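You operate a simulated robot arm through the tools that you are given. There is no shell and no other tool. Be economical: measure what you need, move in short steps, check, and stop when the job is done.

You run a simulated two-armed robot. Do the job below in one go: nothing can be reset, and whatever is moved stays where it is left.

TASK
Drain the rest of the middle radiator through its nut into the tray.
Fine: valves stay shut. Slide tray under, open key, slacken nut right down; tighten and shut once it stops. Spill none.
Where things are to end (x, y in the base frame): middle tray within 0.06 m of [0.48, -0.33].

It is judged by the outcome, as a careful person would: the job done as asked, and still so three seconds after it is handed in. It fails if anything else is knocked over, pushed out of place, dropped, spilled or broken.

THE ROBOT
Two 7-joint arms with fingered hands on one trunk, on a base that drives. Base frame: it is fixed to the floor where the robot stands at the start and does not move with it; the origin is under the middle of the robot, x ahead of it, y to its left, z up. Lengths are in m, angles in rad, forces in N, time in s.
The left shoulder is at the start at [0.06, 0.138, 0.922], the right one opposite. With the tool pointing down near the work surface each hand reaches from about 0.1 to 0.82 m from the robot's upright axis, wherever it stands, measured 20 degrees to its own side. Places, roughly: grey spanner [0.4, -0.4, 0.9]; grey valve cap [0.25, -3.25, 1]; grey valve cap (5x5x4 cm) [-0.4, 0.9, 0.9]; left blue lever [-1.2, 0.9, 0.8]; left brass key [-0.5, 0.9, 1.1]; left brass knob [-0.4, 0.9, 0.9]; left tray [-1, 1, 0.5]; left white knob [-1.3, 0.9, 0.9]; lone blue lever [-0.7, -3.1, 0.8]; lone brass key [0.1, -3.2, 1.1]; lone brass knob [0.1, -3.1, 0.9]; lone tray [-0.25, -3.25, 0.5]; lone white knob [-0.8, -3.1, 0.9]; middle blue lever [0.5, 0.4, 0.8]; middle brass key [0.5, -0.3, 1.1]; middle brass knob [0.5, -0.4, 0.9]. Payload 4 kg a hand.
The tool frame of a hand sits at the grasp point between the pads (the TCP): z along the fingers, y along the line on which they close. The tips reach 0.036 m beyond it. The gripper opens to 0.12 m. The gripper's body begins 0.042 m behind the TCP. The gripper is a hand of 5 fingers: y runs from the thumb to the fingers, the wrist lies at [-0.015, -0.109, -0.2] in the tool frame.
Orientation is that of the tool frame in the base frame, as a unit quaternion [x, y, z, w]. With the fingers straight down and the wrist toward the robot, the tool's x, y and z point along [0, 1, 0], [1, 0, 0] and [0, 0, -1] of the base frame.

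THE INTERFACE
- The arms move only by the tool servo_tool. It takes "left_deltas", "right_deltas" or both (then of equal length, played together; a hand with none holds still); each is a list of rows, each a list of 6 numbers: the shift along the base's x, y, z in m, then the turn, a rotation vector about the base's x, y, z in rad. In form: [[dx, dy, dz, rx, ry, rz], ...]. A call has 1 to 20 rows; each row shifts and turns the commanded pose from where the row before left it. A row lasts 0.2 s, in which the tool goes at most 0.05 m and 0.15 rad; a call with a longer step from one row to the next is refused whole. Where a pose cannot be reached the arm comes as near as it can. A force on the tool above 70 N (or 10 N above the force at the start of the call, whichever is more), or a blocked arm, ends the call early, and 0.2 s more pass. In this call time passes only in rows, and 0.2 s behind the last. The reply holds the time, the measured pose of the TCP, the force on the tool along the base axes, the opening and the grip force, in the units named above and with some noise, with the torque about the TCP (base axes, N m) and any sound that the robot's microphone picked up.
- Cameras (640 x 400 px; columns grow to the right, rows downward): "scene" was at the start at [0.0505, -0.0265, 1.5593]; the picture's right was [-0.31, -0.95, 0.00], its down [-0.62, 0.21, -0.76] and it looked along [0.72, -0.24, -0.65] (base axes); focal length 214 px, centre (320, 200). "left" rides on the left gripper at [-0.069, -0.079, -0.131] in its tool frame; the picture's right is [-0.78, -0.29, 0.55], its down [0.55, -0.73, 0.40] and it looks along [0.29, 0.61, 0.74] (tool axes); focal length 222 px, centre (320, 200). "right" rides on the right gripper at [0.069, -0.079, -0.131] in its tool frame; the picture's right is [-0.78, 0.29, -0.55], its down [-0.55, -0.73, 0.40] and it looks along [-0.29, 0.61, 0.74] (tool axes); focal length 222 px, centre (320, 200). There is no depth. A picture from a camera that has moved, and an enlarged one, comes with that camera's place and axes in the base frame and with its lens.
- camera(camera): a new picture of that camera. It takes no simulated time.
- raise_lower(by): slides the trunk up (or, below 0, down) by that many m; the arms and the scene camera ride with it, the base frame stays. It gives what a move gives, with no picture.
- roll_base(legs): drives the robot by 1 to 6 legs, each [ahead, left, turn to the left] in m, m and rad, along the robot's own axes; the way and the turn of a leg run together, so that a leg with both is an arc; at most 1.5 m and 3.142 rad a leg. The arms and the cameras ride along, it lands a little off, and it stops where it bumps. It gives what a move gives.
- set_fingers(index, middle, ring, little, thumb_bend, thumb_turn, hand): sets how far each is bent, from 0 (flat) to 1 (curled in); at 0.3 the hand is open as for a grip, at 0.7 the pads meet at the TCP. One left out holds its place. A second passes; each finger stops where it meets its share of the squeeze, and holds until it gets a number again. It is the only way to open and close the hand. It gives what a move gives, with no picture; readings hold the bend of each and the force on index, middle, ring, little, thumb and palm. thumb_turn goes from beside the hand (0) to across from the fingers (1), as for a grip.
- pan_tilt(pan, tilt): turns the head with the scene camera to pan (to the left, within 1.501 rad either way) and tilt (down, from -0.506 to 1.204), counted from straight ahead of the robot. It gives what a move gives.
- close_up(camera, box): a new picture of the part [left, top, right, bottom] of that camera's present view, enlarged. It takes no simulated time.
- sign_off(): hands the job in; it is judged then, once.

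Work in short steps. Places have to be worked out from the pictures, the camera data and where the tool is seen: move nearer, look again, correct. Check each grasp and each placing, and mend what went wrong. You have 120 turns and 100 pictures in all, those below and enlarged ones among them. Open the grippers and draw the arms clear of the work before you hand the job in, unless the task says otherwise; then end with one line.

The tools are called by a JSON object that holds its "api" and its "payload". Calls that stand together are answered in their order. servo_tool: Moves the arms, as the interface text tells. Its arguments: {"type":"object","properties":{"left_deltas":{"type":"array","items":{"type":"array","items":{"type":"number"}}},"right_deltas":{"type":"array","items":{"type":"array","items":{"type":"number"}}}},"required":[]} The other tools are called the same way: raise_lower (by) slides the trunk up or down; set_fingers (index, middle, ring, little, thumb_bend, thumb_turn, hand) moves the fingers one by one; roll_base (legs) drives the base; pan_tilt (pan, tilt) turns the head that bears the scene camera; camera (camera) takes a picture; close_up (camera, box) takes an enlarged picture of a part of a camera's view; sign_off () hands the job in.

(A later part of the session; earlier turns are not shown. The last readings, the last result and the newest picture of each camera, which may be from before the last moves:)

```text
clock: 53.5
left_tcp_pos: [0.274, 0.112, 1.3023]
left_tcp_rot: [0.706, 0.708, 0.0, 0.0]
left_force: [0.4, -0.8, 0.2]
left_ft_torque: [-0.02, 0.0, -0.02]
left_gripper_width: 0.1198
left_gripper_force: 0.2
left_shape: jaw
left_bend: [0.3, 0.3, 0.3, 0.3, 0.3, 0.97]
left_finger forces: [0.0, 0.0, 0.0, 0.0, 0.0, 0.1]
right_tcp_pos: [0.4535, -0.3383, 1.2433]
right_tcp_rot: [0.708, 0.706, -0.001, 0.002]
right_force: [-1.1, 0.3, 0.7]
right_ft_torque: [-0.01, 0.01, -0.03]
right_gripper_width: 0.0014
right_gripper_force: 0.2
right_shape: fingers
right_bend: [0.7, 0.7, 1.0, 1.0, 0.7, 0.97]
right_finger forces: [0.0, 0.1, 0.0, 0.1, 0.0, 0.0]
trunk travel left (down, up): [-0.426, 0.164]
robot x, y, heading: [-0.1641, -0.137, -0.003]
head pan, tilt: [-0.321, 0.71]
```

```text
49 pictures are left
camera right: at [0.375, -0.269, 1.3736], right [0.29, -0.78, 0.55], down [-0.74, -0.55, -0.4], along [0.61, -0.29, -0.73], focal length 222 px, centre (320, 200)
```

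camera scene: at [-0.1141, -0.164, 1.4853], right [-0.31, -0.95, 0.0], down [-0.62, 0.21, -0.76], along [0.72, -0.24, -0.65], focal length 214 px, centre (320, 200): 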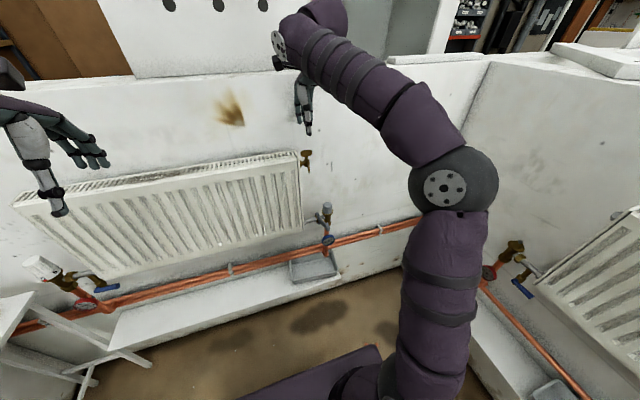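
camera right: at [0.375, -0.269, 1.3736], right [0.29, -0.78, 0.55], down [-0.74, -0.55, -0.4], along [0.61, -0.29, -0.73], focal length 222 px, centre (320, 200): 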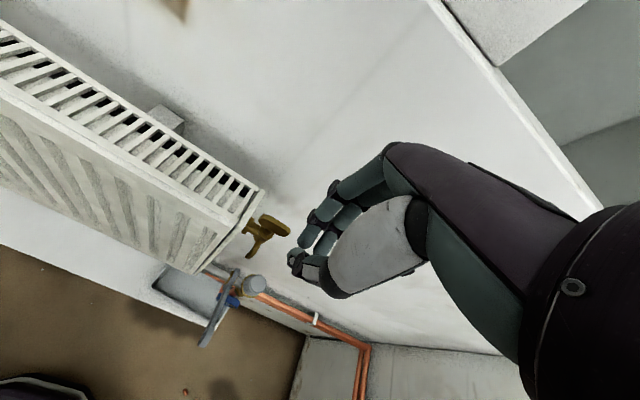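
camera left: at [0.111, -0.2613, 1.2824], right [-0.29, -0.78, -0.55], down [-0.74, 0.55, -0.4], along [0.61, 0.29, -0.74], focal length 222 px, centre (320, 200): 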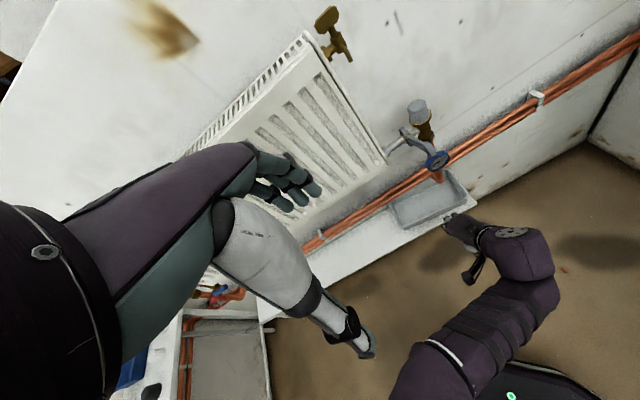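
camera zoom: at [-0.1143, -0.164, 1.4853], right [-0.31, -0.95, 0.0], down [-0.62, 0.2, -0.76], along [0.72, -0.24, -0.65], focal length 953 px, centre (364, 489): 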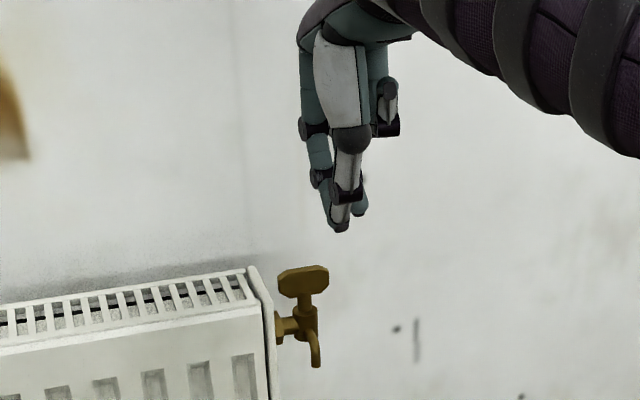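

The fingertips line up with the outer half of the bow. I'll lower to bow height just in front of it and push gently forward.

{"api": "servo_tool", "payload": {"right_deltas": [[0, -0.002, -0.025, 0, 0, 0], [0, -0.001, -0.025, 0, 0, 0], [0, 0, -0.023, 0, 0, 0], [0.01, 0, 0, 0, 0, 0], [0.01, 0, 0, 0, 0, 0], [0.01, 0, 0, 0, 0, 0]]}}

{"api": "close_up", "payload": {"camera": "right", "box": [200, 150, 400, 300]}}

```text
clock: 54.9
left_tcp_pos: [0.2727, 0.1127, 1.3019]
left_tcp_rot: [0.706, 0.708, 0.0, 0.001]
left_force: [-0.4, -0.6, 0.7]
left_ft_torque: [-0.02, 0.01, -0.01]
left_gripper_width: 0.1197
left_gripper_force: 0.1
left_shape: jaw
left_bend: [0.3, 0.3, 0.3, 0.3, 0.3, 0.97]
left_finger forces: [0.0, 0.1, 0.1, 0.0, 0.0, 0.0]
right_tcp_pos: [0.484, -0.3414, 1.1695]
right_tcp_rot: [0.709, 0.706, -0.001, 0.002]
right_force: [-1.1, -0.5, 0.0]
right_ft_torque: [-0.01, -0.01, -0.05]
right_gripper_width: 0.0011
right_gripper_force: 0.1
right_shape: fingers
right_bend: [0.7, 0.7, 1.0, 1.0, 0.7, 0.97]
right_finger forces: [0.4, 0.0, 0.0, 0.0, 0.0, 0.0]
trunk travel left (down, up): [-0.426, 0.164]
robot x, y, heading: [-0.1656, -0.1348, -0.003]
head pan, tilt: [-0.321, 0.71]
```

```text
2.67 times, centred on (300, 225) of right
camera zoom: at [0.4057, -0.272, 1.3001], right [0.29, -0.78, 0.55], down [-0.74, -0.55, -0.4], along [0.61, -0.29, -0.73], focal length 592 px, centre (373, 133)
```

zoom: 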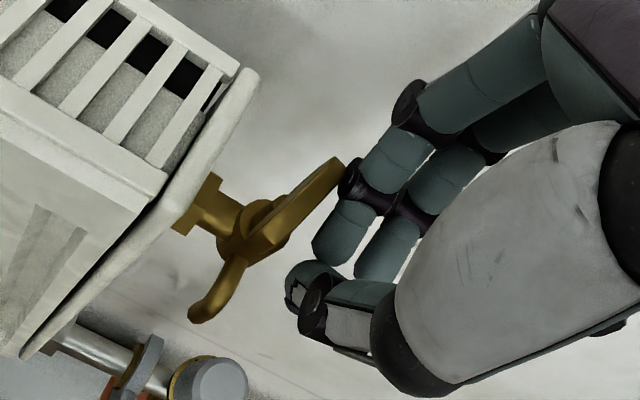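

The bow swings freely and is already about 65-70° open. I'll carry the wing further round, forward and then toward +y.

{"api": "servo_tool", "payload": {"right_deltas": [[0.01, 0, 0, 0, 0, 0], [0.01, 0, 0, 0, 0, 0], [0.008, 0.006, 0, 0, 0, 0], [0.002, 0.008, 0, 0, 0, 0], [0, 0.008, 0, 0, 0, 0]]}}

{"api": "close_up", "payload": {"camera": "right", "box": [200, 150, 400, 300]}}

```text
clock: 56.1
left_tcp_pos: [0.273, 0.1097, 1.3017]
left_tcp_rot: [0.707, 0.707, 0.001, -0.001]
left_force: [0.4, -0.2, -0.6]
left_ft_torque: [0.0, 0.02, 0.01]
left_gripper_width: 0.1196
left_gripper_force: 0.0
left_shape: jaw
left_bend: [0.3, 0.3, 0.3, 0.3, 0.3, 0.97]
left_finger forces: [0.1, 0.0, 0.0, 0.0, 0.0, 0.0]
right_tcp_pos: [0.5126, -0.325, 1.1701]
right_tcp_rot: [0.71, 0.704, -0.003, 0.003]
right_force: [-1.1, -13.7, 1.4]
right_ft_torque: [-0.28, 0.01, 0.25]
right_gripper_width: 0.0054
right_gripper_force: 7.7
right_shape: fingers
right_bend: [0.7, 0.7, 1.0, 1.0, 0.68, 1.0]
right_finger forces: [0.0, 0.1, 0.0, 0.0, 14.6, 0.1]
trunk travel left (down, up): [-0.426, 0.164]
robot x, y, heading: [-0.1647, -0.1395, -0.001]
head pan, tilt: [-0.321, 0.71]
```

```text
2.67 times, centred on (300, 225) of right
camera zoom: at [0.4351, -0.2544, 1.3004], right [0.28, -0.78, 0.55], down [-0.74, -0.55, -0.4], along [0.61, -0.3, -0.73], focal length 592 px, centre (373, 133)
```

zoom: 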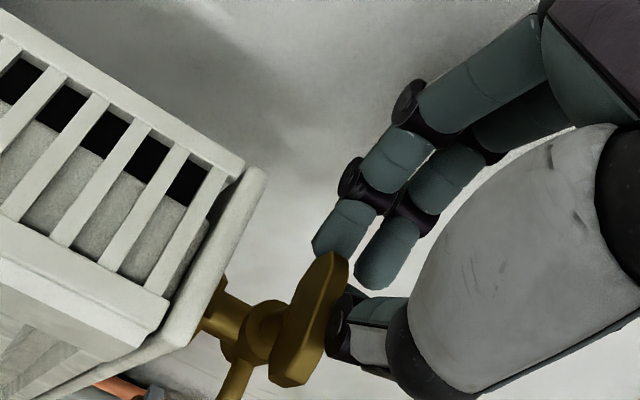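

The bow now points straight along x, about 90° open, and resists with 14 N, probably at its stop. I'll confirm by pushing once more nearer the wing tip.

{"api": "servo_tool", "payload": {"right_deltas": [[0, -0.015, 0, 0, 0, 0], [-0.01, -0.012, 0, 0, 0, 0], [0, 0.01, 0, 0, 0, 0], [0, 0.01, 0, 0, 0, 0], [0, 0.006, 0, 0, 0, 0]]}}

{"api": "close_up", "payload": {"camera": "right", "box": [200, 150, 400, 300]}}

```text
clock: 57.3
left_tcp_pos: [0.272, 0.1079, 1.3029]
left_tcp_rot: [0.707, 0.707, 0.001, -0.002]
left_force: [-0.8, -0.5, -0.4]
left_ft_torque: [0.01, -0.01, 0.02]
left_gripper_width: 0.1197
left_gripper_force: 0.0
left_shape: jaw
left_bend: [0.3, 0.3, 0.3, 0.3, 0.3, 0.97]
left_finger forces: [0.0, 0.0, 0.0, 0.1, 0.0, 0.0]
right_tcp_pos: [0.5035, -0.3303, 1.1695]
right_tcp_rot: [0.711, 0.703, -0.002, 0.004]
right_force: [0.8, -28.6, 5.3]
right_ft_torque: [-0.67, 0.03, -0.09]
right_gripper_width: 0.0004
right_gripper_force: 14.1
right_shape: fingers
right_bend: [0.7, 0.7, 1.0, 1.0, 0.7, 1.0]
right_finger forces: [20.2, 0.0, 0.0, 0.0, 8.6, 0.1]
trunk travel left (down, up): [-0.426, 0.164]
robot x, y, heading: [-0.1614, -0.1365, -0.002]
head pan, tilt: [-0.321, 0.71]
```

```text
2.67 times, centred on (300, 225) of right
camera zoom: at [0.4252, -0.2594, 1.3005], right [0.28, -0.78, 0.55], down [-0.74, -0.54, -0.4], along [0.61, -0.3, -0.73], focal length 592 px, centre (373, 133)
```

zoom: 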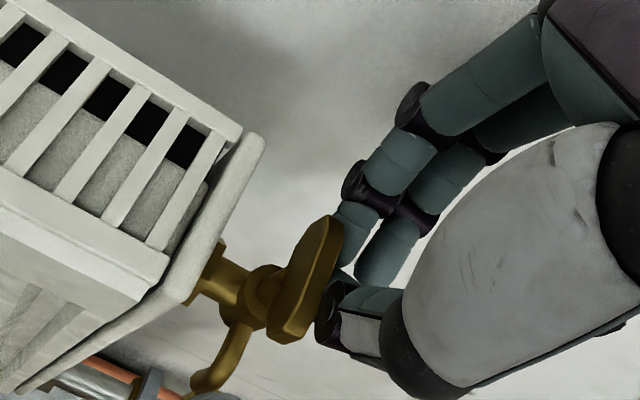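

20 N at the wing tip moves nothing, so the key is at its open stop. I'll withdraw from the key and turn the hand +90° in yaw, so thumb and fingers close along y, to pinch the spanner's handle end.

{"api": "servo_tool", "payload": {"right_deltas": [[0, -0.02, 0, 0, 0, 0], [-0.01, -0.02, 0.03, 0, 0, 0], [-0.03, 0, 0.03, 0, 0, 0.05], [-0.03, 0, 0.01, 0, 0, 0.14], [-0.03, 0, 0, 0, 0, 0.14], [-0.02, 0, 0, 0, 0, 0.14], [-0.01, 0, 0, 0, 0, 0.14], [0, 0, 0, 0, 0, 0.14], [0, 0, 0, 0, 0, 0.14], [0, 0, 0, 0, 0, 0.14], [0, 0, 0, 0, 0, 0.14], [0, 0, 0, 0, 0, 0.14], [0, 0, 0, 0, 0, 0.14], [0, 0, 0, 0, 0, 0.12]]}}

{"api": "set_fingers", "payload": {"hand": "right", "index": 0.45, "middle": 0.45, "ring": 0.45, "little": 0.45, "thumb_bend": 0.45}}

{"api": "camera", "payload": {"camera": "right"}}

{"api": "camera", "payload": {"camera": "scene"}}

```text
clock: 60.3
left_tcp_pos: [0.2728, 0.1127, 1.3016]
left_tcp_rot: [0.706, 0.708, 0.0, 0.001]
left_force: [-0.1, -0.1, 0.1]
left_ft_torque: [0.01, -0.01, 0.0]
left_gripper_width: 0.1193
left_gripper_force: 0.1
left_shape: jaw
left_bend: [0.3, 0.3, 0.3, 0.3, 0.3, 0.97]
left_finger forces: [0.0, 0.0, 0.0, 0.0, 0.0, 0.0]
right_tcp_pos: [0.3725, -0.3611, 1.2392]
right_tcp_rot: [0.002, 1.0, 0.001, 0.002]
right_force: [0.1, 0.0, -0.1]
right_ft_torque: [-0.01, 0.01, 0.0]
right_gripper_width: 0.0013
right_gripper_force: 0.1
right_shape: fingers
right_bend: [0.7, 0.7, 1.0, 1.0, 0.7, 0.97]
right_finger forces: [0.1, 0.1, 0.0, 0.0, 0.0, 0.0]
trunk travel left (down, up): [-0.426, 0.164]
robot x, y, heading: [-0.1642, -0.1355, -0.006]
head pan, tilt: [-0.321, 0.71]
```

```text
clock: 61.3
left_tcp_pos: [0.2721, 0.1127, 1.3013]
left_tcp_rot: [0.706, 0.708, 0.0, 0.0]
left_force: [-1.0, -0.2, 0.3]
left_ft_torque: [-0.01, -0.02, -0.02]
left_gripper_width: 0.1197
left_gripper_force: 0.2
left_shape: jaw
left_bend: [0.3, 0.3, 0.3, 0.3, 0.3, 0.97]
left_finger forces: [0.0, 0.0, 0.1, 0.1, 0.1, 0.1]
right_tcp_pos: [0.3735, -0.3604, 1.24]
right_tcp_rot: [0.003, 1.0, 0.001, 0.003]
right_force: [0.2, -0.4, 0.5]
right_ft_torque: [0.03, -0.02, 0.03]
right_gripper_width: 0.0744
right_gripper_force: 0.1
right_shape: fingers
right_bend: [0.45, 0.45, 0.45, 0.45, 0.45, 0.97]
right_finger forces: [0.1, 0.0, 0.1, 0.1, 0.0, 0.1]
trunk travel left (down, up): [-0.426, 0.164]
robot x, y, heading: [-0.1628, -0.1383, 0.005]
head pan, tilt: [-0.321, 0.71]
```

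```text
45 pictures are left
camera right: at [0.3035, -0.4404, 1.3704], right [0.78, 0.29, 0.55], down [0.55, -0.74, -0.4], along [0.29, 0.61, -0.73], focal length 222 px, centre (320, 200)
```

right: 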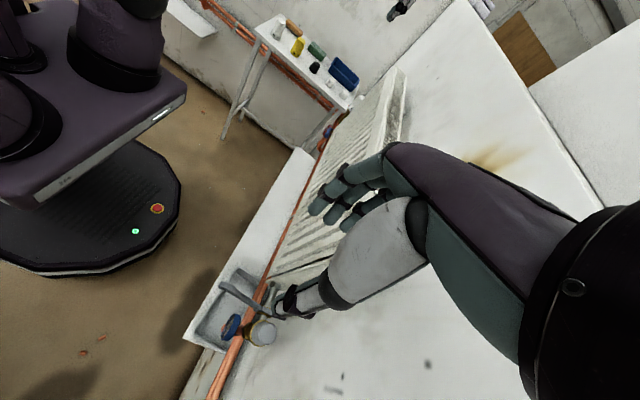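

```text
44 pictures are left
camera scene: at [-0.1143, -0.164, 1.4853], right [-0.31, -0.95, 0.0], down [-0.62, 0.2, -0.76], along [0.72, -0.24, -0.65], focal length 214 px, centre (320, 200)
```

scene: 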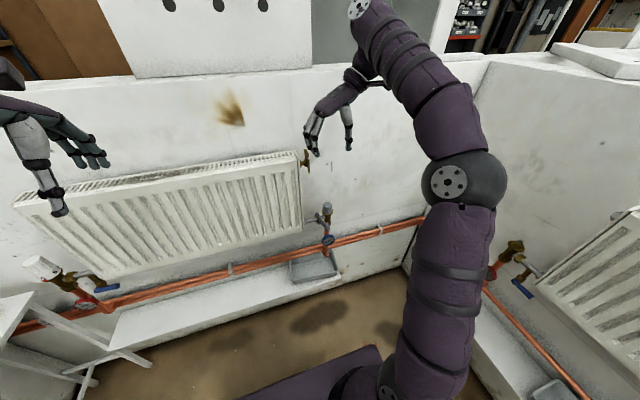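

The hand is now oriented to straddle the handle, whose end I place at about (0.37, -0.355, 0.895). I'll curl the ring and little fingers, come down over it and look.

{"api": "set_fingers", "payload": {"hand": "right", "ring": 1.0, "little": 1.0}}

{"api": "servo_tool", "payload": {"right_deltas": [[0, 0, -0.04, 0, 0, 0], [0, 0, -0.04, 0, 0, 0], [0, 0.001, -0.04, 0, 0, 0], [0, 0.001, -0.04, 0, 0, 0], [0, 0.001, -0.04, 0, 0, 0], [0, 0.001, -0.04, 0, 0, 0]]}}

{"api": "camera", "payload": {"camera": "right"}}

{"api": "close_up", "payload": {"camera": "scene", "box": [270, 120, 390, 280]}}

```text
clock: 62.3
left_tcp_pos: [0.2725, 0.1127, 1.3017]
left_tcp_rot: [0.707, 0.708, 0.0, 0.0]
left_force: [-0.2, -0.4, 0.5]
left_ft_torque: [0.02, 0.01, 0.0]
left_gripper_width: 0.1196
left_gripper_force: 0.0
left_shape: jaw
left_bend: [0.3, 0.3, 0.3, 0.3, 0.3, 0.97]
left_finger forces: [0.0, 0.1, 0.0, 0.0, 0.0, 0.1]
right_tcp_pos: [0.3733, -0.3605, 1.2396]
right_tcp_rot: [0.003, 1.0, 0.001, 0.003]
right_force: [1.0, 0.4, -1.3]
right_ft_torque: [-0.01, 0.01, 0.01]
right_gripper_width: 0.0745
right_gripper_force: 0.0
right_shape: fingers
right_bend: [0.45, 0.45, 1.0, 1.0, 0.45, 0.97]
right_finger forces: [0.0, 0.0, 0.1, 0.0, 0.0, 0.0]
trunk travel left (down, up): [-0.426, 0.164]
robot x, y, heading: [-0.1621, -0.1407, -0.001]
head pan, tilt: [-0.321, 0.71]
```

```text
clock: 63.7
left_tcp_pos: [0.273, 0.1129, 1.301]
left_tcp_rot: [0.707, 0.707, 0.002, -0.001]
left_force: [1.5, 0.5, -0.2]
left_ft_torque: [0.01, 0.02, 0.01]
left_gripper_width: 0.1194
left_gripper_force: 0.1
left_shape: jaw
left_bend: [0.3, 0.3, 0.3, 0.3, 0.3, 0.97]
left_finger forces: [0.0, 0.0, 0.0, 0.0, 0.0, 0.0]
right_tcp_pos: [0.3731, -0.3568, 0.9996]
right_tcp_rot: [0.002, 1.0, 0.001, 0.003]
right_force: [0.4, -0.4, 0.2]
right_ft_torque: [-0.01, 0.01, 0.0]
right_gripper_width: 0.0743
right_gripper_force: 0.0
right_shape: fingers
right_bend: [0.45, 0.45, 1.0, 1.0, 0.45, 0.97]
right_finger forces: [0.0, 0.1, 0.0, 0.0, 0.1, 0.0]
trunk travel left (down, up): [-0.426, 0.164]
robot x, y, heading: [-0.1657, -0.1373, 0.004]
head pan, tilt: [-0.321, 0.71]
```

```text
43 pictures are left
camera right: at [0.3038, -0.4362, 1.1295], right [0.78, 0.29, 0.55], down [0.55, -0.74, -0.4], along [0.29, 0.61, -0.73], focal length 222 px, centre (320, 200)
```

right: 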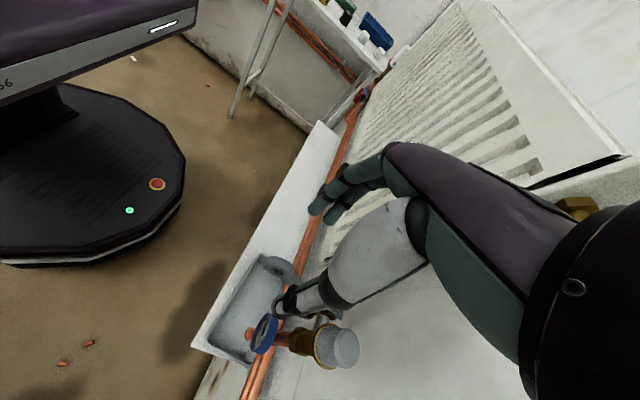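

```text
2.50 times, centred on (330, 200) of scene
camera zoom: at [-0.1139, -0.1643, 1.4854], right [-0.31, -0.95, 0.0], down [-0.62, 0.21, -0.76], along [0.72, -0.24, -0.65], focal length 536 px, centre (295, 200)
```

zoom: 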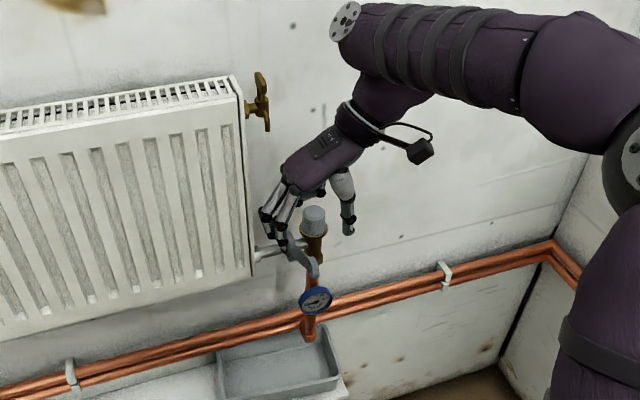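

Everything lines up: the handle end lies between thumb and index, and the tray is below. I'll lower onto the handle and close.

{"api": "servo_tool", "payload": {"right_deltas": [[0.004, 0.001, -0.03, 0, 0, 0], [0.004, 0.001, -0.03, 0, 0, 0], [0.003, 0.001, -0.025, 0, 0, 0], [0, 0, -0.017, 0, 0, 0]]}}

{"api": "set_fingers", "payload": {"hand": "right", "index": 0.68, "middle": 0.68, "thumb_bend": 0.68}}

{"api": "close_up", "payload": {"camera": "right", "box": [220, 150, 420, 350]}}

```text
clock: 64.7
left_tcp_pos: [0.2727, 0.1129, 1.302]
left_tcp_rot: [0.707, 0.708, 0.0, 0.0]
left_force: [-0.5, -0.2, -0.7]
left_ft_torque: [-0.01, 0.01, 0.0]
left_gripper_width: 0.1198
left_gripper_force: 0.0
left_shape: jaw
left_bend: [0.3, 0.3, 0.3, 0.3, 0.3, 0.97]
left_finger forces: [0.0, 0.0, 0.0, 0.1, 0.0, 0.1]
right_tcp_pos: [0.3845, -0.3544, 0.8969]
right_tcp_rot: [0.002, 1.0, 0.001, 0.002]
right_force: [0.4, 0.2, 0.2]
right_ft_torque: [0.0, -0.01, 0.04]
right_gripper_width: 0.0746
right_gripper_force: 0.1
right_shape: fingers
right_bend: [0.45, 0.45, 1.0, 1.0, 0.45, 0.97]
right_finger forces: [0.0, 0.0, 0.0, 0.0, 0.0, 0.0]
trunk travel left (down, up): [-0.426, 0.164]
robot x, y, heading: [-0.1669, -0.139, 0.004]
head pan, tilt: [-0.321, 0.71]
```

```text
clock: 65.7
left_tcp_pos: [0.2733, 0.1123, 1.3021]
left_tcp_rot: [0.706, 0.708, 0.0, 0.001]
left_force: [-0.2, -0.1, 0.2]
left_ft_torque: [-0.03, -0.02, -0.01]
left_gripper_width: 0.1197
left_gripper_force: 0.1
left_shape: jaw
left_bend: [0.3, 0.3, 0.3, 0.3, 0.3, 0.97]
left_finger forces: [0.0, 0.1, 0.1, 0.1, 0.0, 0.0]
right_tcp_pos: [0.3842, -0.3541, 0.897]
right_tcp_rot: [0.003, 1.0, 0.001, 0.003]
right_force: [0.1, -0.9, 1.7]
right_ft_torque: [-0.02, 0.03, 0.0]
right_gripper_width: 0.0072
right_gripper_force: 0.0
right_shape: fingers
right_bend: [0.68, 0.68, 1.0, 1.0, 0.68, 0.97]
right_finger forces: [0.0, 0.0, 0.0, 0.0, 0.0, 0.0]
trunk travel left (down, up): [-0.426, 0.164]
robot x, y, heading: [-0.1651, -0.1319, -0.0]
head pan, tilt: [-0.321, 0.71]
```

```text
2.00 times, centred on (320, 250) of right
camera zoom: at [0.3146, -0.4335, 1.0281], right [0.78, 0.29, 0.55], down [0.55, -0.74, -0.4], along [0.29, 0.61, -0.73], focal length 444 px, centre (320, 100)
```

zoom: 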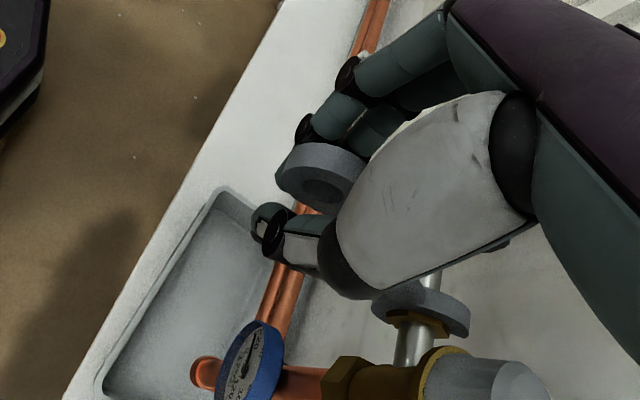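

The handle end is between thumb and fingers but not yet squeezed, so I'll close further.

{"api": "set_fingers", "payload": {"hand": "right", "index": 0.8, "middle": 0.8, "thumb_bend": 0.8}}

```text
clock: 66.7
left_tcp_pos: [0.2738, 0.1129, 1.3028]
left_tcp_rot: [0.706, 0.708, 0.0, -0.001]
left_force: [-0.3, 0.4, 0.0]
left_ft_torque: [-0.01, 0.0, -0.01]
left_gripper_width: 0.1199
left_gripper_force: 0.1
left_shape: jaw
left_bend: [0.3, 0.3, 0.3, 0.3, 0.3, 0.97]
left_finger forces: [0.0, 0.1, 0.1, 0.0, 0.1, 0.1]
right_tcp_pos: [0.3843, -0.3536, 0.8966]
right_tcp_rot: [0.003, 1.0, 0.0, 0.001]
right_force: [-4.5, 5.9, -16.1]
right_ft_torque: [0.08, 0.28, 0.14]
right_gripper_width: 0.0001
right_gripper_force: 8.2
right_shape: fingers
right_bend: [0.74, 0.73, 1.0, 1.0, 0.73, 0.97]
right_finger forces: [0.0, 15.6, 0.0, 0.0, 0.1, 0.0]
trunk travel left (down, up): [-0.426, 0.164]
robot x, y, heading: [-0.1586, -0.1371, 0.002]
head pan, tilt: [-0.321, 0.71]
```

The middle finger has closed under the handle, so it is hooked from below, which suits a lift. I'll try lifting gently along the arc, up and slightly forward, to slacken, and feel the response.

{"api": "servo_tool", "payload": {"right_deltas": [[0.004, 0, 0.009, 0, 0, 0], [0.004, 0, 0.009, 0, 0, 0]]}}

{"api": "close_up", "payload": {"camera": "right", "box": [220, 150, 420, 350]}}

```text
clock: 67.3
left_tcp_pos: [0.2737, 0.114, 1.3015]
left_tcp_rot: [0.707, 0.708, 0.0, -0.002]
left_force: [0.3, -0.2, -0.9]
left_ft_torque: [-0.03, 0.0, 0.01]
left_gripper_width: 0.1198
left_gripper_force: 0.2
left_shape: jaw
left_bend: [0.3, 0.3, 0.3, 0.3, 0.3, 0.97]
left_finger forces: [0.0, 0.1, 0.0, 0.0, 0.0, 0.0]
right_tcp_pos: [0.3837, -0.3565, 0.9]
right_tcp_rot: [-0.001, 1.0, -0.001, -0.014]
right_force: [-1.8, 3.8, -34.6]
right_ft_torque: [-0.07, 0.18, 0.15]
right_gripper_width: 0.0
right_gripper_force: 26.2
right_shape: fingers
right_bend: [0.74, 0.71, 1.0, 1.0, 0.73, 0.97]
right_finger forces: [15.8, 21.6, 0.0, 0.1, 15.3, 0.0]
trunk travel left (down, up): [-0.426, 0.164]
robot x, y, heading: [-0.1644, -0.1373, 0.002]
head pan, tilt: [-0.321, 0.71]
stopped in row 2 (right hand): the force on the tool passed its limit at 72 N (the readings are from after the stop); the commanded pose is now the measured one
```

```text
2.00 times, centred on (320, 250) of right
camera zoom: at [0.3196, -0.4349, 1.0348], right [0.8, 0.29, 0.52], down [0.54, -0.74, -0.41], along [0.26, 0.61, -0.75], focal length 444 px, centre (320, 100)
```

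zoom: 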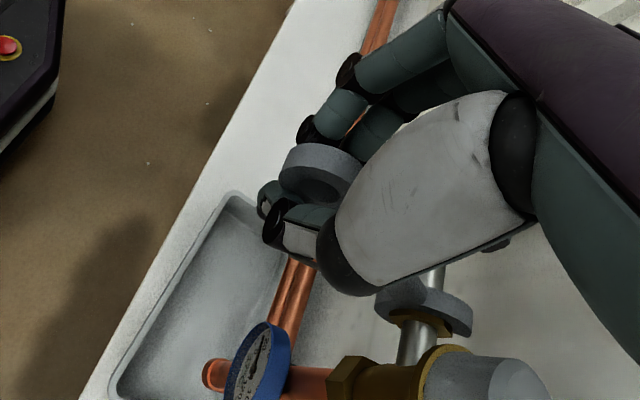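

72 N upward doesn't move it, so that is probably the tight direction. I'll release, rise above the handle, close the fingertips and test by pressing down on the handle end.

{"api": "set_fingers", "payload": {"hand": "right", "index": 0.45, "middle": 0.45, "thumb_bend": 0.45}}

{"api": "servo_tool", "payload": {"right_deltas": [[0, 0.002, 0.03, 0, 0, 0], [0, 0, 0.03, 0, 0, 0], [0, 0, 0.02, 0, 0, 0]]}}

{"api": "set_fingers", "payload": {"hand": "right", "index": 0.7, "middle": 0.7, "thumb_bend": 0.7}}

{"api": "close_up", "payload": {"camera": "right", "box": [220, 150, 420, 350]}}

{"api": "close_up", "payload": {"camera": "scene", "box": [280, 170, 370, 280]}}

```text
clock: 68.3
left_tcp_pos: [0.2713, 0.1124, 1.3022]
left_tcp_rot: [0.706, 0.708, 0.0, 0.0]
left_force: [-0.8, -0.3, 0.7]
left_ft_torque: [0.01, -0.02, 0.03]
left_gripper_width: 0.1198
left_gripper_force: 0.1
left_shape: jaw
left_bend: [0.3, 0.3, 0.3, 0.3, 0.3, 0.97]
left_finger forces: [0.1, 0.0, 0.1, 0.0, 0.0, 0.0]
right_tcp_pos: [0.3851, -0.3547, 0.9068]
right_tcp_rot: [0.001, 1.0, 0.001, -0.01]
right_force: [0.7, -0.1, -1.2]
right_ft_torque: [-0.04, 0.01, -0.02]
right_gripper_width: 0.0744
right_gripper_force: 0.0
right_shape: fingers
right_bend: [0.45, 0.45, 1.0, 1.0, 0.45, 0.97]
right_finger forces: [0.1, 0.0, 0.0, 0.0, 0.0, 0.0]
trunk travel left (down, up): [-0.426, 0.164]
robot x, y, heading: [-0.1658, -0.1374, 0.001]
head pan, tilt: [-0.321, 0.71]
```

```text
clock: 69.2
left_tcp_pos: [0.2729, 0.111, 1.3023]
left_tcp_rot: [0.706, 0.708, 0.0, 0.0]
left_force: [-0.5, 0.4, 0.2]
left_ft_torque: [0.01, -0.03, 0.02]
left_gripper_width: 0.1197
left_gripper_force: 0.2
left_shape: jaw
left_bend: [0.3, 0.3, 0.3, 0.3, 0.3, 0.97]
left_finger forces: [0.0, 0.0, 0.1, 0.1, 0.0, 0.0]
right_tcp_pos: [0.3846, -0.3525, 0.9868]
right_tcp_rot: [0.0, 1.0, 0.0, -0.009]
right_force: [-0.5, 0.4, 0.5]
right_ft_torque: [0.02, 0.01, 0.0]
right_gripper_width: 0.0744
right_gripper_force: 0.1
right_shape: fingers
right_bend: [0.45, 0.45, 1.0, 1.0, 0.45, 0.97]
right_finger forces: [0.1, 0.0, 0.0, 0.0, 0.0, 0.0]
trunk travel left (down, up): [-0.426, 0.164]
robot x, y, heading: [-0.1644, -0.1354, 0.002]
head pan, tilt: [-0.321, 0.71]
```

```text
clock: 70.2
left_tcp_pos: [0.273, 0.1124, 1.3023]
left_tcp_rot: [0.707, 0.707, 0.0, 0.001]
left_force: [-0.5, 0.1, -0.9]
left_ft_torque: [0.0, 0.0, -0.01]
left_gripper_width: 0.1196
left_gripper_force: 0.0
left_shape: jaw
left_bend: [0.3, 0.3, 0.3, 0.3, 0.3, 0.97]
left_finger forces: [0.0, 0.2, 0.1, 0.0, 0.0, 0.1]
right_tcp_pos: [0.3853, -0.3525, 0.9876]
right_tcp_rot: [0.001, 1.0, 0.0, -0.009]
right_force: [0.4, -0.2, 0.1]
right_ft_torque: [-0.01, -0.01, 0.01]
right_gripper_width: 0.0018
right_gripper_force: 0.0
right_shape: fingers
right_bend: [0.7, 0.7, 1.0, 1.0, 0.7, 0.97]
right_finger forces: [0.0, 0.0, 0.0, 0.1, 0.1, 0.2]
trunk travel left (down, up): [-0.426, 0.164]
robot x, y, heading: [-0.1614, -0.1378, -0.0]
head pan, tilt: [-0.321, 0.71]
```

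```text
2.00 times, centred on (320, 250) of right
camera zoom: at [0.3195, -0.4324, 1.1192], right [0.8, 0.29, 0.53], down [0.54, -0.74, -0.41], along [0.27, 0.61, -0.74], focal length 444 px, centre (320, 100)
```

zoom: 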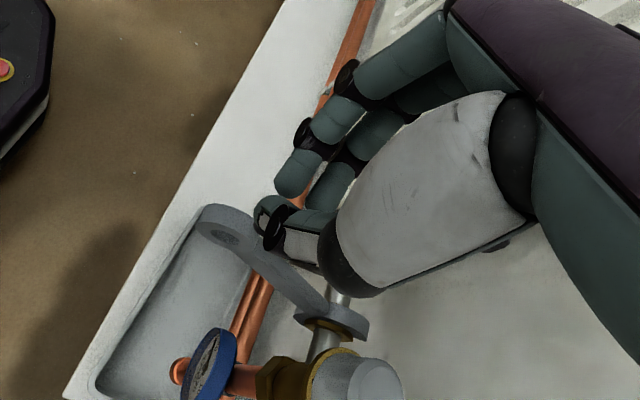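

```text
3.64 times, centred on (325, 225) of scene
camera zoom: at [-0.1147, -0.1641, 1.4853], right [-0.31, -0.95, 0.0], down [-0.62, 0.21, -0.76], along [0.72, -0.24, -0.65], focal length 780 px, centre (302, 109)
```

zoom: 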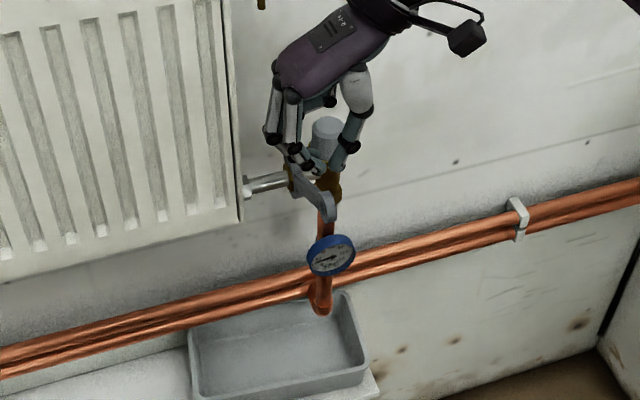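

The handle end hasn't moved (about 0.378, -0.355, 0.893). Now I'll press down on it slowly with the closed tips.

{"api": "servo_tool", "payload": {"right_deltas": [[-0.001, -0.002, -0.015, 0, 0, 0], [0, 0, -0.015, 0, 0, 0], [0, 0, -0.01, 0, 0, 0], [0, 0, -0.006, 0, 0, 0], [0, 0, -0.006, 0, 0, 0], [0, 0, -0.006, 0, 0, 0]]}}

{"api": "close_up", "payload": {"camera": "right", "box": [220, 150, 420, 350]}}

```text
clock: 71.5
left_tcp_pos: [0.2733, 0.1129, 1.3012]
left_tcp_rot: [0.707, 0.708, 0.0, 0.0]
left_force: [0.3, -0.1, -0.8]
left_ft_torque: [-0.05, -0.02, -0.02]
left_gripper_width: 0.1197
left_gripper_force: 0.1
left_shape: jaw
left_bend: [0.3, 0.3, 0.3, 0.3, 0.3, 0.97]
left_finger forces: [0.0, 0.0, 0.0, 0.1, 0.0, 0.1]
right_tcp_pos: [0.3845, -0.3553, 0.9274]
right_tcp_rot: [0.001, 1.0, 0.0, -0.009]
right_force: [0.2, -0.1, -0.5]
right_ft_torque: [0.01, -0.02, -0.04]
right_gripper_width: 0.0013
right_gripper_force: 0.2
right_shape: fingers
right_bend: [0.7, 0.7, 1.0, 1.0, 0.7, 0.97]
right_finger forces: [0.4, 0.1, 0.0, 0.0, 0.0, 0.0]
trunk travel left (down, up): [-0.426, 0.164]
robot x, y, heading: [-0.1665, -0.1379, 0.003]
head pan, tilt: [-0.321, 0.71]
```

```text
2.00 times, centred on (320, 250) of right
camera zoom: at [0.3182, -0.4348, 1.0605], right [0.8, 0.29, 0.53], down [0.54, -0.74, -0.41], along [0.27, 0.61, -0.74], focal length 444 px, centre (320, 100)
```

zoom: 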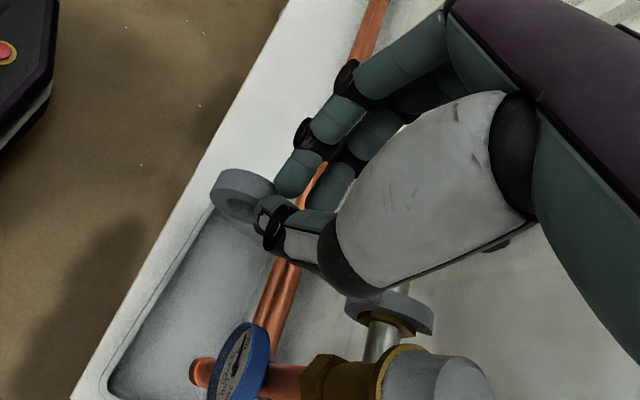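

The handle end seems to follow downward with almost no force. I'll press on a little further and check.

{"api": "servo_tool", "payload": {"right_deltas": [[-0.002, 0, -0.008, 0, 0, 0], [-0.002, 0, -0.008, 0, 0, 0], [-0.001, 0, -0.008, 0, 0, 0]]}}

{"api": "close_up", "payload": {"camera": "right", "box": [220, 150, 420, 350]}}

{"api": "close_up", "payload": {"camera": "scene", "box": [280, 170, 370, 280]}}

```text
clock: 72.3
left_tcp_pos: [0.2717, 0.1135, 1.3019]
left_tcp_rot: [0.707, 0.708, 0.0, -0.001]
left_force: [-1.1, 0.4, -0.8]
left_ft_torque: [-0.01, 0.03, -0.04]
left_gripper_width: 0.1197
left_gripper_force: 0.1
left_shape: jaw
left_bend: [0.3, 0.3, 0.3, 0.3, 0.3, 0.97]
left_finger forces: [0.1, 0.0, 0.0, 0.0, 0.1, 0.1]
right_tcp_pos: [0.3796, -0.3556, 0.9032]
right_tcp_rot: [0.001, 1.0, 0.0, -0.009]
right_force: [0.0, 0.2, -0.4]
right_ft_torque: [0.02, 0.0, 0.02]
right_gripper_width: 0.0016
right_gripper_force: 0.2
right_shape: fingers
right_bend: [0.7, 0.7, 1.0, 1.0, 0.7, 0.97]
right_finger forces: [0.4, 0.1, 0.0, 0.0, 0.0, 0.0]
trunk travel left (down, up): [-0.426, 0.164]
robot x, y, heading: [-0.1634, -0.139, -0.005]
head pan, tilt: [-0.321, 0.71]
```

```text
2.00 times, centred on (320, 250) of right
camera zoom: at [0.3127, -0.4348, 1.0367], right [0.8, 0.29, 0.53], down [0.54, -0.74, -0.41], along [0.27, 0.61, -0.74], focal length 444 px, centre (320, 100)
```

zoom: 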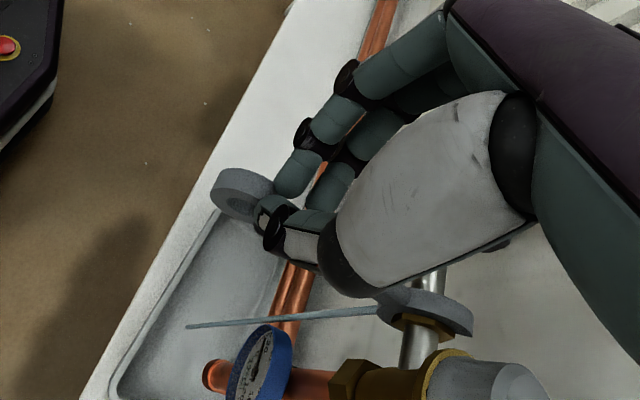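

```text
3.64 times, centred on (325, 225) of scene
camera zoom: at [-0.1146, -0.1641, 1.4853], right [-0.31, -0.95, 0.0], down [-0.62, 0.21, -0.76], along [0.72, -0.24, -0.65], focal length 780 px, centre (302, 109)
```

zoom: 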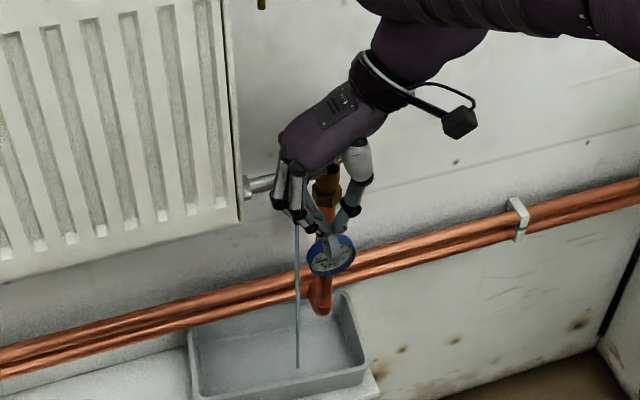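

Water is now running in a thin stream into the tray, landing at about (0.47, -0.35), well inside. I'll keep turning the handle down along its arc to slacken fully.

{"api": "servo_tool", "payload": {"right_deltas": [[0, 0, -0.009, 0, 0, 0], [0, 0, -0.009, 0, 0, 0], [0.002, 0, -0.009, 0, 0, 0], [0.003, 0, -0.009, 0, 0, 0]]}}

{"api": "close_up", "payload": {"camera": "scene", "box": [280, 170, 370, 280]}}

```text
clock: 73.3
left_tcp_pos: [0.2732, 0.1133, 1.3027]
left_tcp_rot: [0.706, 0.708, 0.0, 0.0]
left_force: [-0.3, 0.2, -0.4]
left_ft_torque: [0.0, 0.03, 0.01]
left_gripper_width: 0.1195
left_gripper_force: 0.1
left_shape: jaw
left_bend: [0.3, 0.3, 0.3, 0.3, 0.3, 0.97]
left_finger forces: [0.0, 0.0, 0.1, 0.1, 0.1, 0.0]
right_tcp_pos: [0.3842, -0.355, 0.8679]
right_tcp_rot: [0.001, 1.0, 0.0, -0.009]
right_force: [-0.9, 0.2, 0.2]
right_ft_torque: [-0.02, -0.01, -0.03]
right_gripper_width: 0.0014
right_gripper_force: 0.2
right_shape: fingers
right_bend: [0.7, 0.7, 1.0, 1.0, 0.7, 0.97]
right_finger forces: [0.0, 0.5, 0.1, 0.0, 0.1, 0.0]
trunk travel left (down, up): [-0.426, 0.164]
robot x, y, heading: [-0.1651, -0.1389, -0.001]
head pan, tilt: [-0.321, 0.71]
```

```text
3.64 times, centred on (325, 225) of scene
camera zoom: at [-0.1146, -0.1642, 1.4853], right [-0.31, -0.95, 0.0], down [-0.62, 0.21, -0.76], along [0.72, -0.24, -0.65], focal length 780 px, centre (302, 109)
```

zoom: 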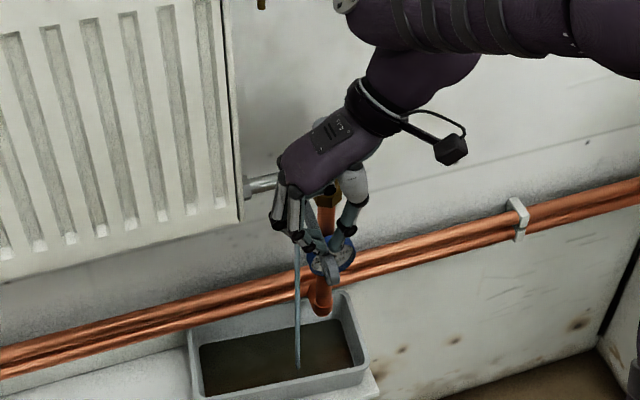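

The tray is filling. I'll go a bit further down toward the stop and watch the level closely.

{"api": "servo_tool", "payload": {"right_deltas": [[0.003, 0, -0.009, 0, 0, 0], [0.004, 0, -0.009, 0, 0, 0], [0.005, 0, -0.008, 0, 0, 0]]}}

{"api": "close_up", "payload": {"camera": "scene", "box": [280, 170, 370, 280]}}

{"api": "close_up", "payload": {"camera": "right", "box": [200, 150, 420, 370]}}

```text
clock: 74.2
left_tcp_pos: [0.2734, 0.1118, 1.3016]
left_tcp_rot: [0.706, 0.708, 0.0, 0.0]
left_force: [0.8, -0.6, 0.2]
left_ft_torque: [0.0, 0.06, -0.03]
left_gripper_width: 0.1198
left_gripper_force: 0.1
left_shape: jaw
left_bend: [0.3, 0.3, 0.3, 0.3, 0.3, 0.97]
left_finger forces: [0.0, 0.0, 0.0, 0.0, 0.0, 0.0]
right_tcp_pos: [0.3962, -0.3549, 0.8419]
right_tcp_rot: [0.001, 1.0, 0.0, -0.01]
right_force: [0.3, -0.2, 0.6]
right_ft_torque: [-0.02, 0.0, 0.0]
right_gripper_width: 0.0016
right_gripper_force: 0.3
right_shape: fingers
right_bend: [0.7, 0.7, 1.0, 1.0, 0.7, 0.97]
right_finger forces: [0.1, 0.5, 0.0, 0.1, 0.0, 0.1]
trunk travel left (down, up): [-0.426, 0.164]
robot x, y, heading: [-0.1669, -0.1382, 0.003]
head pan, tilt: [-0.321, 0.71]
```

```text
3.64 times, centred on (325, 225) of scene
camera zoom: at [-0.1146, -0.1642, 1.4853], right [-0.31, -0.95, 0.0], down [-0.62, 0.21, -0.76], along [0.72, -0.24, -0.65], focal length 780 px, centre (302, 109)
```

zoom: 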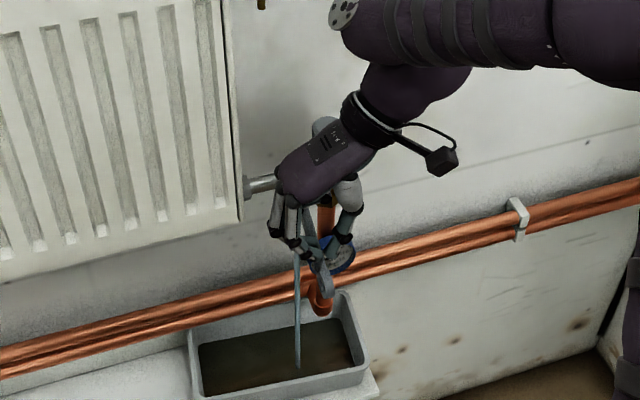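

```text
1.82 times, centred on (310, 260) of right
camera zoom: at [0.3301, -0.435, 0.9746], right [0.8, 0.29, 0.53], down [0.54, -0.74, -0.41], along [0.27, 0.61, -0.74], focal length 404 px, centre (338, 91)
```

zoom: 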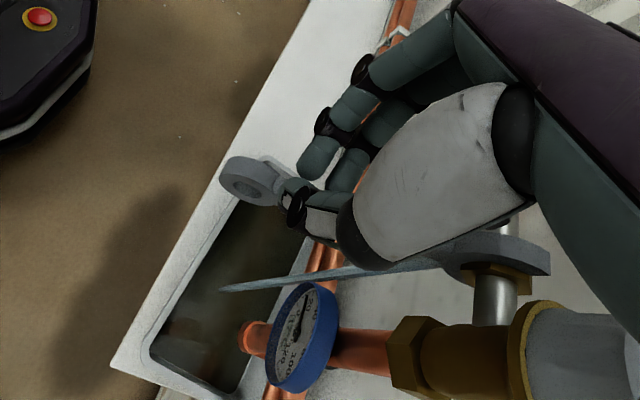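

Still turning freely at about 36° below horizontal, and the stream lands in the tray. I'll continue downward toward the stop.

{"api": "servo_tool", "payload": {"right_deltas": [[0.005, 0, -0.008, 0, 0, 0], [0.006, 0, -0.008, 0, 0, 0], [0.006, 0, -0.007, 0, 0, 0]]}}

{"api": "close_up", "payload": {"camera": "right", "box": [200, 150, 420, 370]}}

```text
clock: 75.0
left_tcp_pos: [0.2669, 0.1153, 1.3055]
left_tcp_rot: [0.707, 0.708, 0.001, 0.001]
left_force: [-1.2, 0.3, 0.9]
left_ft_torque: [-0.01, 0.02, 0.02]
left_gripper_width: 0.1199
left_gripper_force: 0.0
left_shape: jaw
left_bend: [0.3, 0.3, 0.3, 0.3, 0.3, 0.97]
left_finger forces: [0.1, 0.1, 0.0, 0.0, 0.0, 0.0]
right_tcp_pos: [0.4076, -0.3521, 0.8246]
right_tcp_rot: [-0.002, 1.0, 0.002, -0.009]
right_force: [-30.3, 7.4, 46.3]
right_ft_torque: [-0.05, 0.59, 0.17]
right_gripper_width: 0.0017
right_gripper_force: 28.5
right_shape: fingers
right_bend: [0.7, 0.8, 1.0, 1.0, 0.72, 0.95]
right_finger forces: [1.3, 32.9, 0.1, 0.0, 23.3, 0.0]
trunk travel left (down, up): [-0.426, 0.164]
robot x, y, heading: [-0.1695, -0.1338, -0.003]
head pan, tilt: [-0.321, 0.71]
```

```text
1.82 times, centred on (310, 260) of right
camera zoom: at [0.3425, -0.4319, 0.9582], right [0.79, 0.29, 0.53], down [0.54, -0.73, -0.41], along [0.27, 0.61, -0.74], focal length 404 px, centre (338, 91)
```

zoom: 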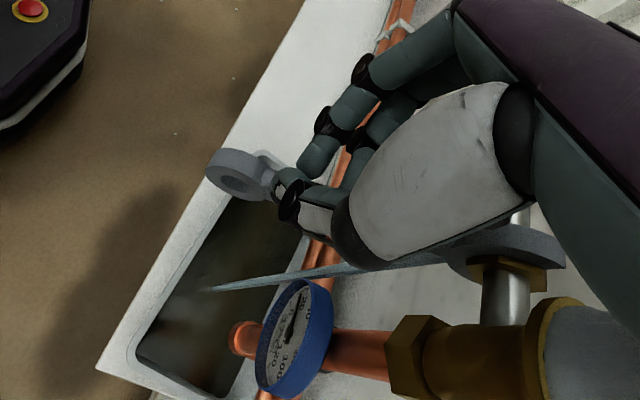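

46 N of resistance means it's at the slack stop. I'll ease off slightly and wait a few seconds, watching the stream and the tray level.

{"api": "servo_tool", "payload": {"right_deltas": [[-0.008, -0.002, 0.015, 0, 0, 0], [0, 0, 0.005, 0, 0, 0], [0, 0, 0, 0, 0, 0], [0, 0, 0, 0, 0, 0], [0, 0, 0, 0, 0, 0], [0, 0, 0, 0, 0, 0], [0, 0, 0, 0, 0, 0], [0, 0, 0, 0, 0, 0]]}}

{"api": "close_up", "payload": {"camera": "scene", "box": [280, 170, 370, 280]}}

```text
clock: 76.8
left_tcp_pos: [0.2729, 0.1122, 1.3013]
left_tcp_rot: [0.707, 0.707, 0.0, 0.0]
left_force: [-0.1, 0.3, -0.1]
left_ft_torque: [0.01, 0.01, 0.02]
left_gripper_width: 0.1197
left_gripper_force: 0.1
left_shape: jaw
left_bend: [0.3, 0.3, 0.3, 0.3, 0.3, 0.97]
left_finger forces: [0.0, 0.0, 0.0, 0.0, 0.1, 0.0]
right_tcp_pos: [0.4049, -0.3556, 0.8397]
right_tcp_rot: [0.0, 1.0, 0.0, -0.009]
right_force: [-0.6, -0.7, 1.8]
right_ft_torque: [-0.06, 0.04, -0.02]
right_gripper_width: 0.001
right_gripper_force: 0.7
right_shape: fingers
right_bend: [0.7, 0.71, 1.0, 1.0, 0.7, 0.97]
right_finger forces: [0.0, 2.7, 0.0, 0.1, 0.1, 0.1]
trunk travel left (down, up): [-0.426, 0.164]
robot x, y, heading: [-0.1645, -0.1366, 0.001]
head pan, tilt: [-0.321, 0.71]
```

```text
3.64 times, centred on (325, 225) of scene
camera zoom: at [-0.115, -0.1641, 1.4853], right [-0.31, -0.95, 0.0], down [-0.62, 0.21, -0.76], along [0.72, -0.24, -0.65], focal length 780 px, centre (302, 109)
```

zoom: 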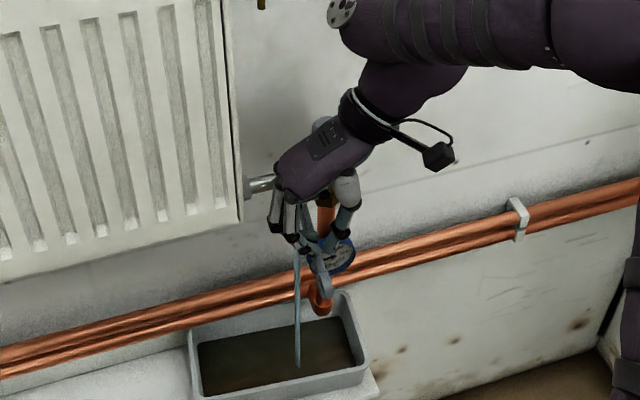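

The flow continues and the level creeps up with plenty of freeboard. While it drains I'll lift the hand off the handle and open the fingers, ready to hook it from below.

{"api": "servo_tool", "payload": {"right_deltas": [[-0.006, 0, 0.02, 0, 0, 0], [-0.006, 0, 0.02, 0, 0, 0], [0, 0, 0.02, 0, 0, 0], [0, 0, 0.01, 0, 0, 0], [0, 0, 0, 0, 0, 0], [0, 0, 0, 0, 0, 0], [0, 0, 0, 0, 0, 0], [0, 0, 0, 0, 0, 0], [0, 0, 0, 0, 0, 0], [0, 0, 0, 0, 0, 0]]}}

{"api": "set_fingers", "payload": {"hand": "right", "index": 0.45, "middle": 0.45, "thumb_bend": 0.45}}

{"api": "camera", "payload": {"camera": "right"}}

{"api": "close_up", "payload": {"camera": "scene", "box": [280, 170, 370, 280]}}

```text
clock: 79.0
left_tcp_pos: [0.2725, 0.1128, 1.3007]
left_tcp_rot: [0.706, 0.708, 0.0, 0.0]
left_force: [-0.1, -0.6, -0.1]
left_ft_torque: [0.02, -0.02, -0.02]
left_gripper_width: 0.1197
left_gripper_force: 0.0
left_shape: jaw
left_bend: [0.3, 0.3, 0.3, 0.3, 0.3, 0.97]
left_finger forces: [0.0, 0.0, 0.1, 0.0, 0.0, 0.0]
right_tcp_pos: [0.3934, -0.3573, 0.9092]
right_tcp_rot: [0.001, 1.0, 0.0, -0.009]
right_force: [-0.5, 0.6, -0.1]
right_ft_torque: [0.01, 0.0, 0.0]
right_gripper_width: 0.0009
right_gripper_force: 0.1
right_shape: fingers
right_bend: [0.7, 0.7, 1.0, 1.0, 0.7, 0.97]
right_finger forces: [0.0, 0.0, 0.0, 0.0, 0.0, 0.0]
trunk travel left (down, up): [-0.426, 0.164]
robot x, y, heading: [-0.1682, -0.1357, 0.002]
head pan, tilt: [-0.321, 0.71]
```

```text
clock: 80.0
left_tcp_pos: [0.2725, 0.1123, 1.3021]
left_tcp_rot: [0.706, 0.708, 0.0, 0.001]
left_force: [0.8, -0.2, 0.4]
left_ft_torque: [-0.01, -0.02, 0.01]
left_gripper_width: 0.1198
left_gripper_force: 0.2
left_shape: jaw
left_bend: [0.3, 0.3, 0.3, 0.3, 0.3, 0.97]
left_finger forces: [0.0, 0.0, 0.1, 0.0, 0.0, 0.0]
right_tcp_pos: [0.3929, -0.3564, 0.9084]
right_tcp_rot: [0.002, 1.0, 0.0, -0.009]
right_force: [1.1, 0.1, 0.4]
right_ft_torque: [0.0, 0.01, -0.01]
right_gripper_width: 0.0745
right_gripper_force: 0.0
right_shape: fingers
right_bend: [0.45, 0.45, 1.0, 1.0, 0.45, 0.97]
right_finger forces: [0.1, 0.1, 0.1, 0.1, 0.0, 0.0]
trunk travel left (down, up): [-0.426, 0.164]
robot x, y, heading: [-0.1675, -0.1357, 0.0]
head pan, tilt: [-0.321, 0.71]
```

```text
29 pictures are left
camera right: at [0.3274, -0.4367, 1.0415], right [0.8, 0.29, 0.53], down [0.54, -0.74, -0.41], along [0.27, 0.61, -0.74], focal length 222 px, centre (320, 200)
```

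right: 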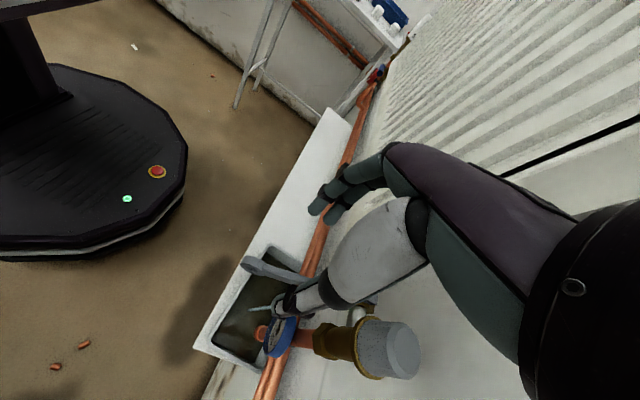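

```text
3.64 times, centred on (325, 225) of scene
camera zoom: at [-0.1147, -0.1641, 1.4853], right [-0.31, -0.95, 0.0], down [-0.62, 0.21, -0.76], along [0.72, -0.24, -0.65], focal length 780 px, centre (302, 109)
```

zoom: 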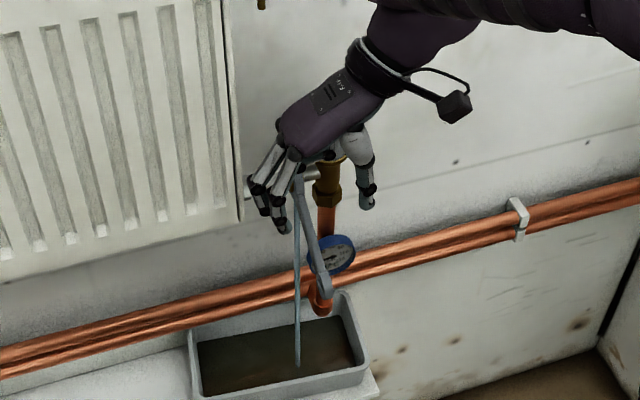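

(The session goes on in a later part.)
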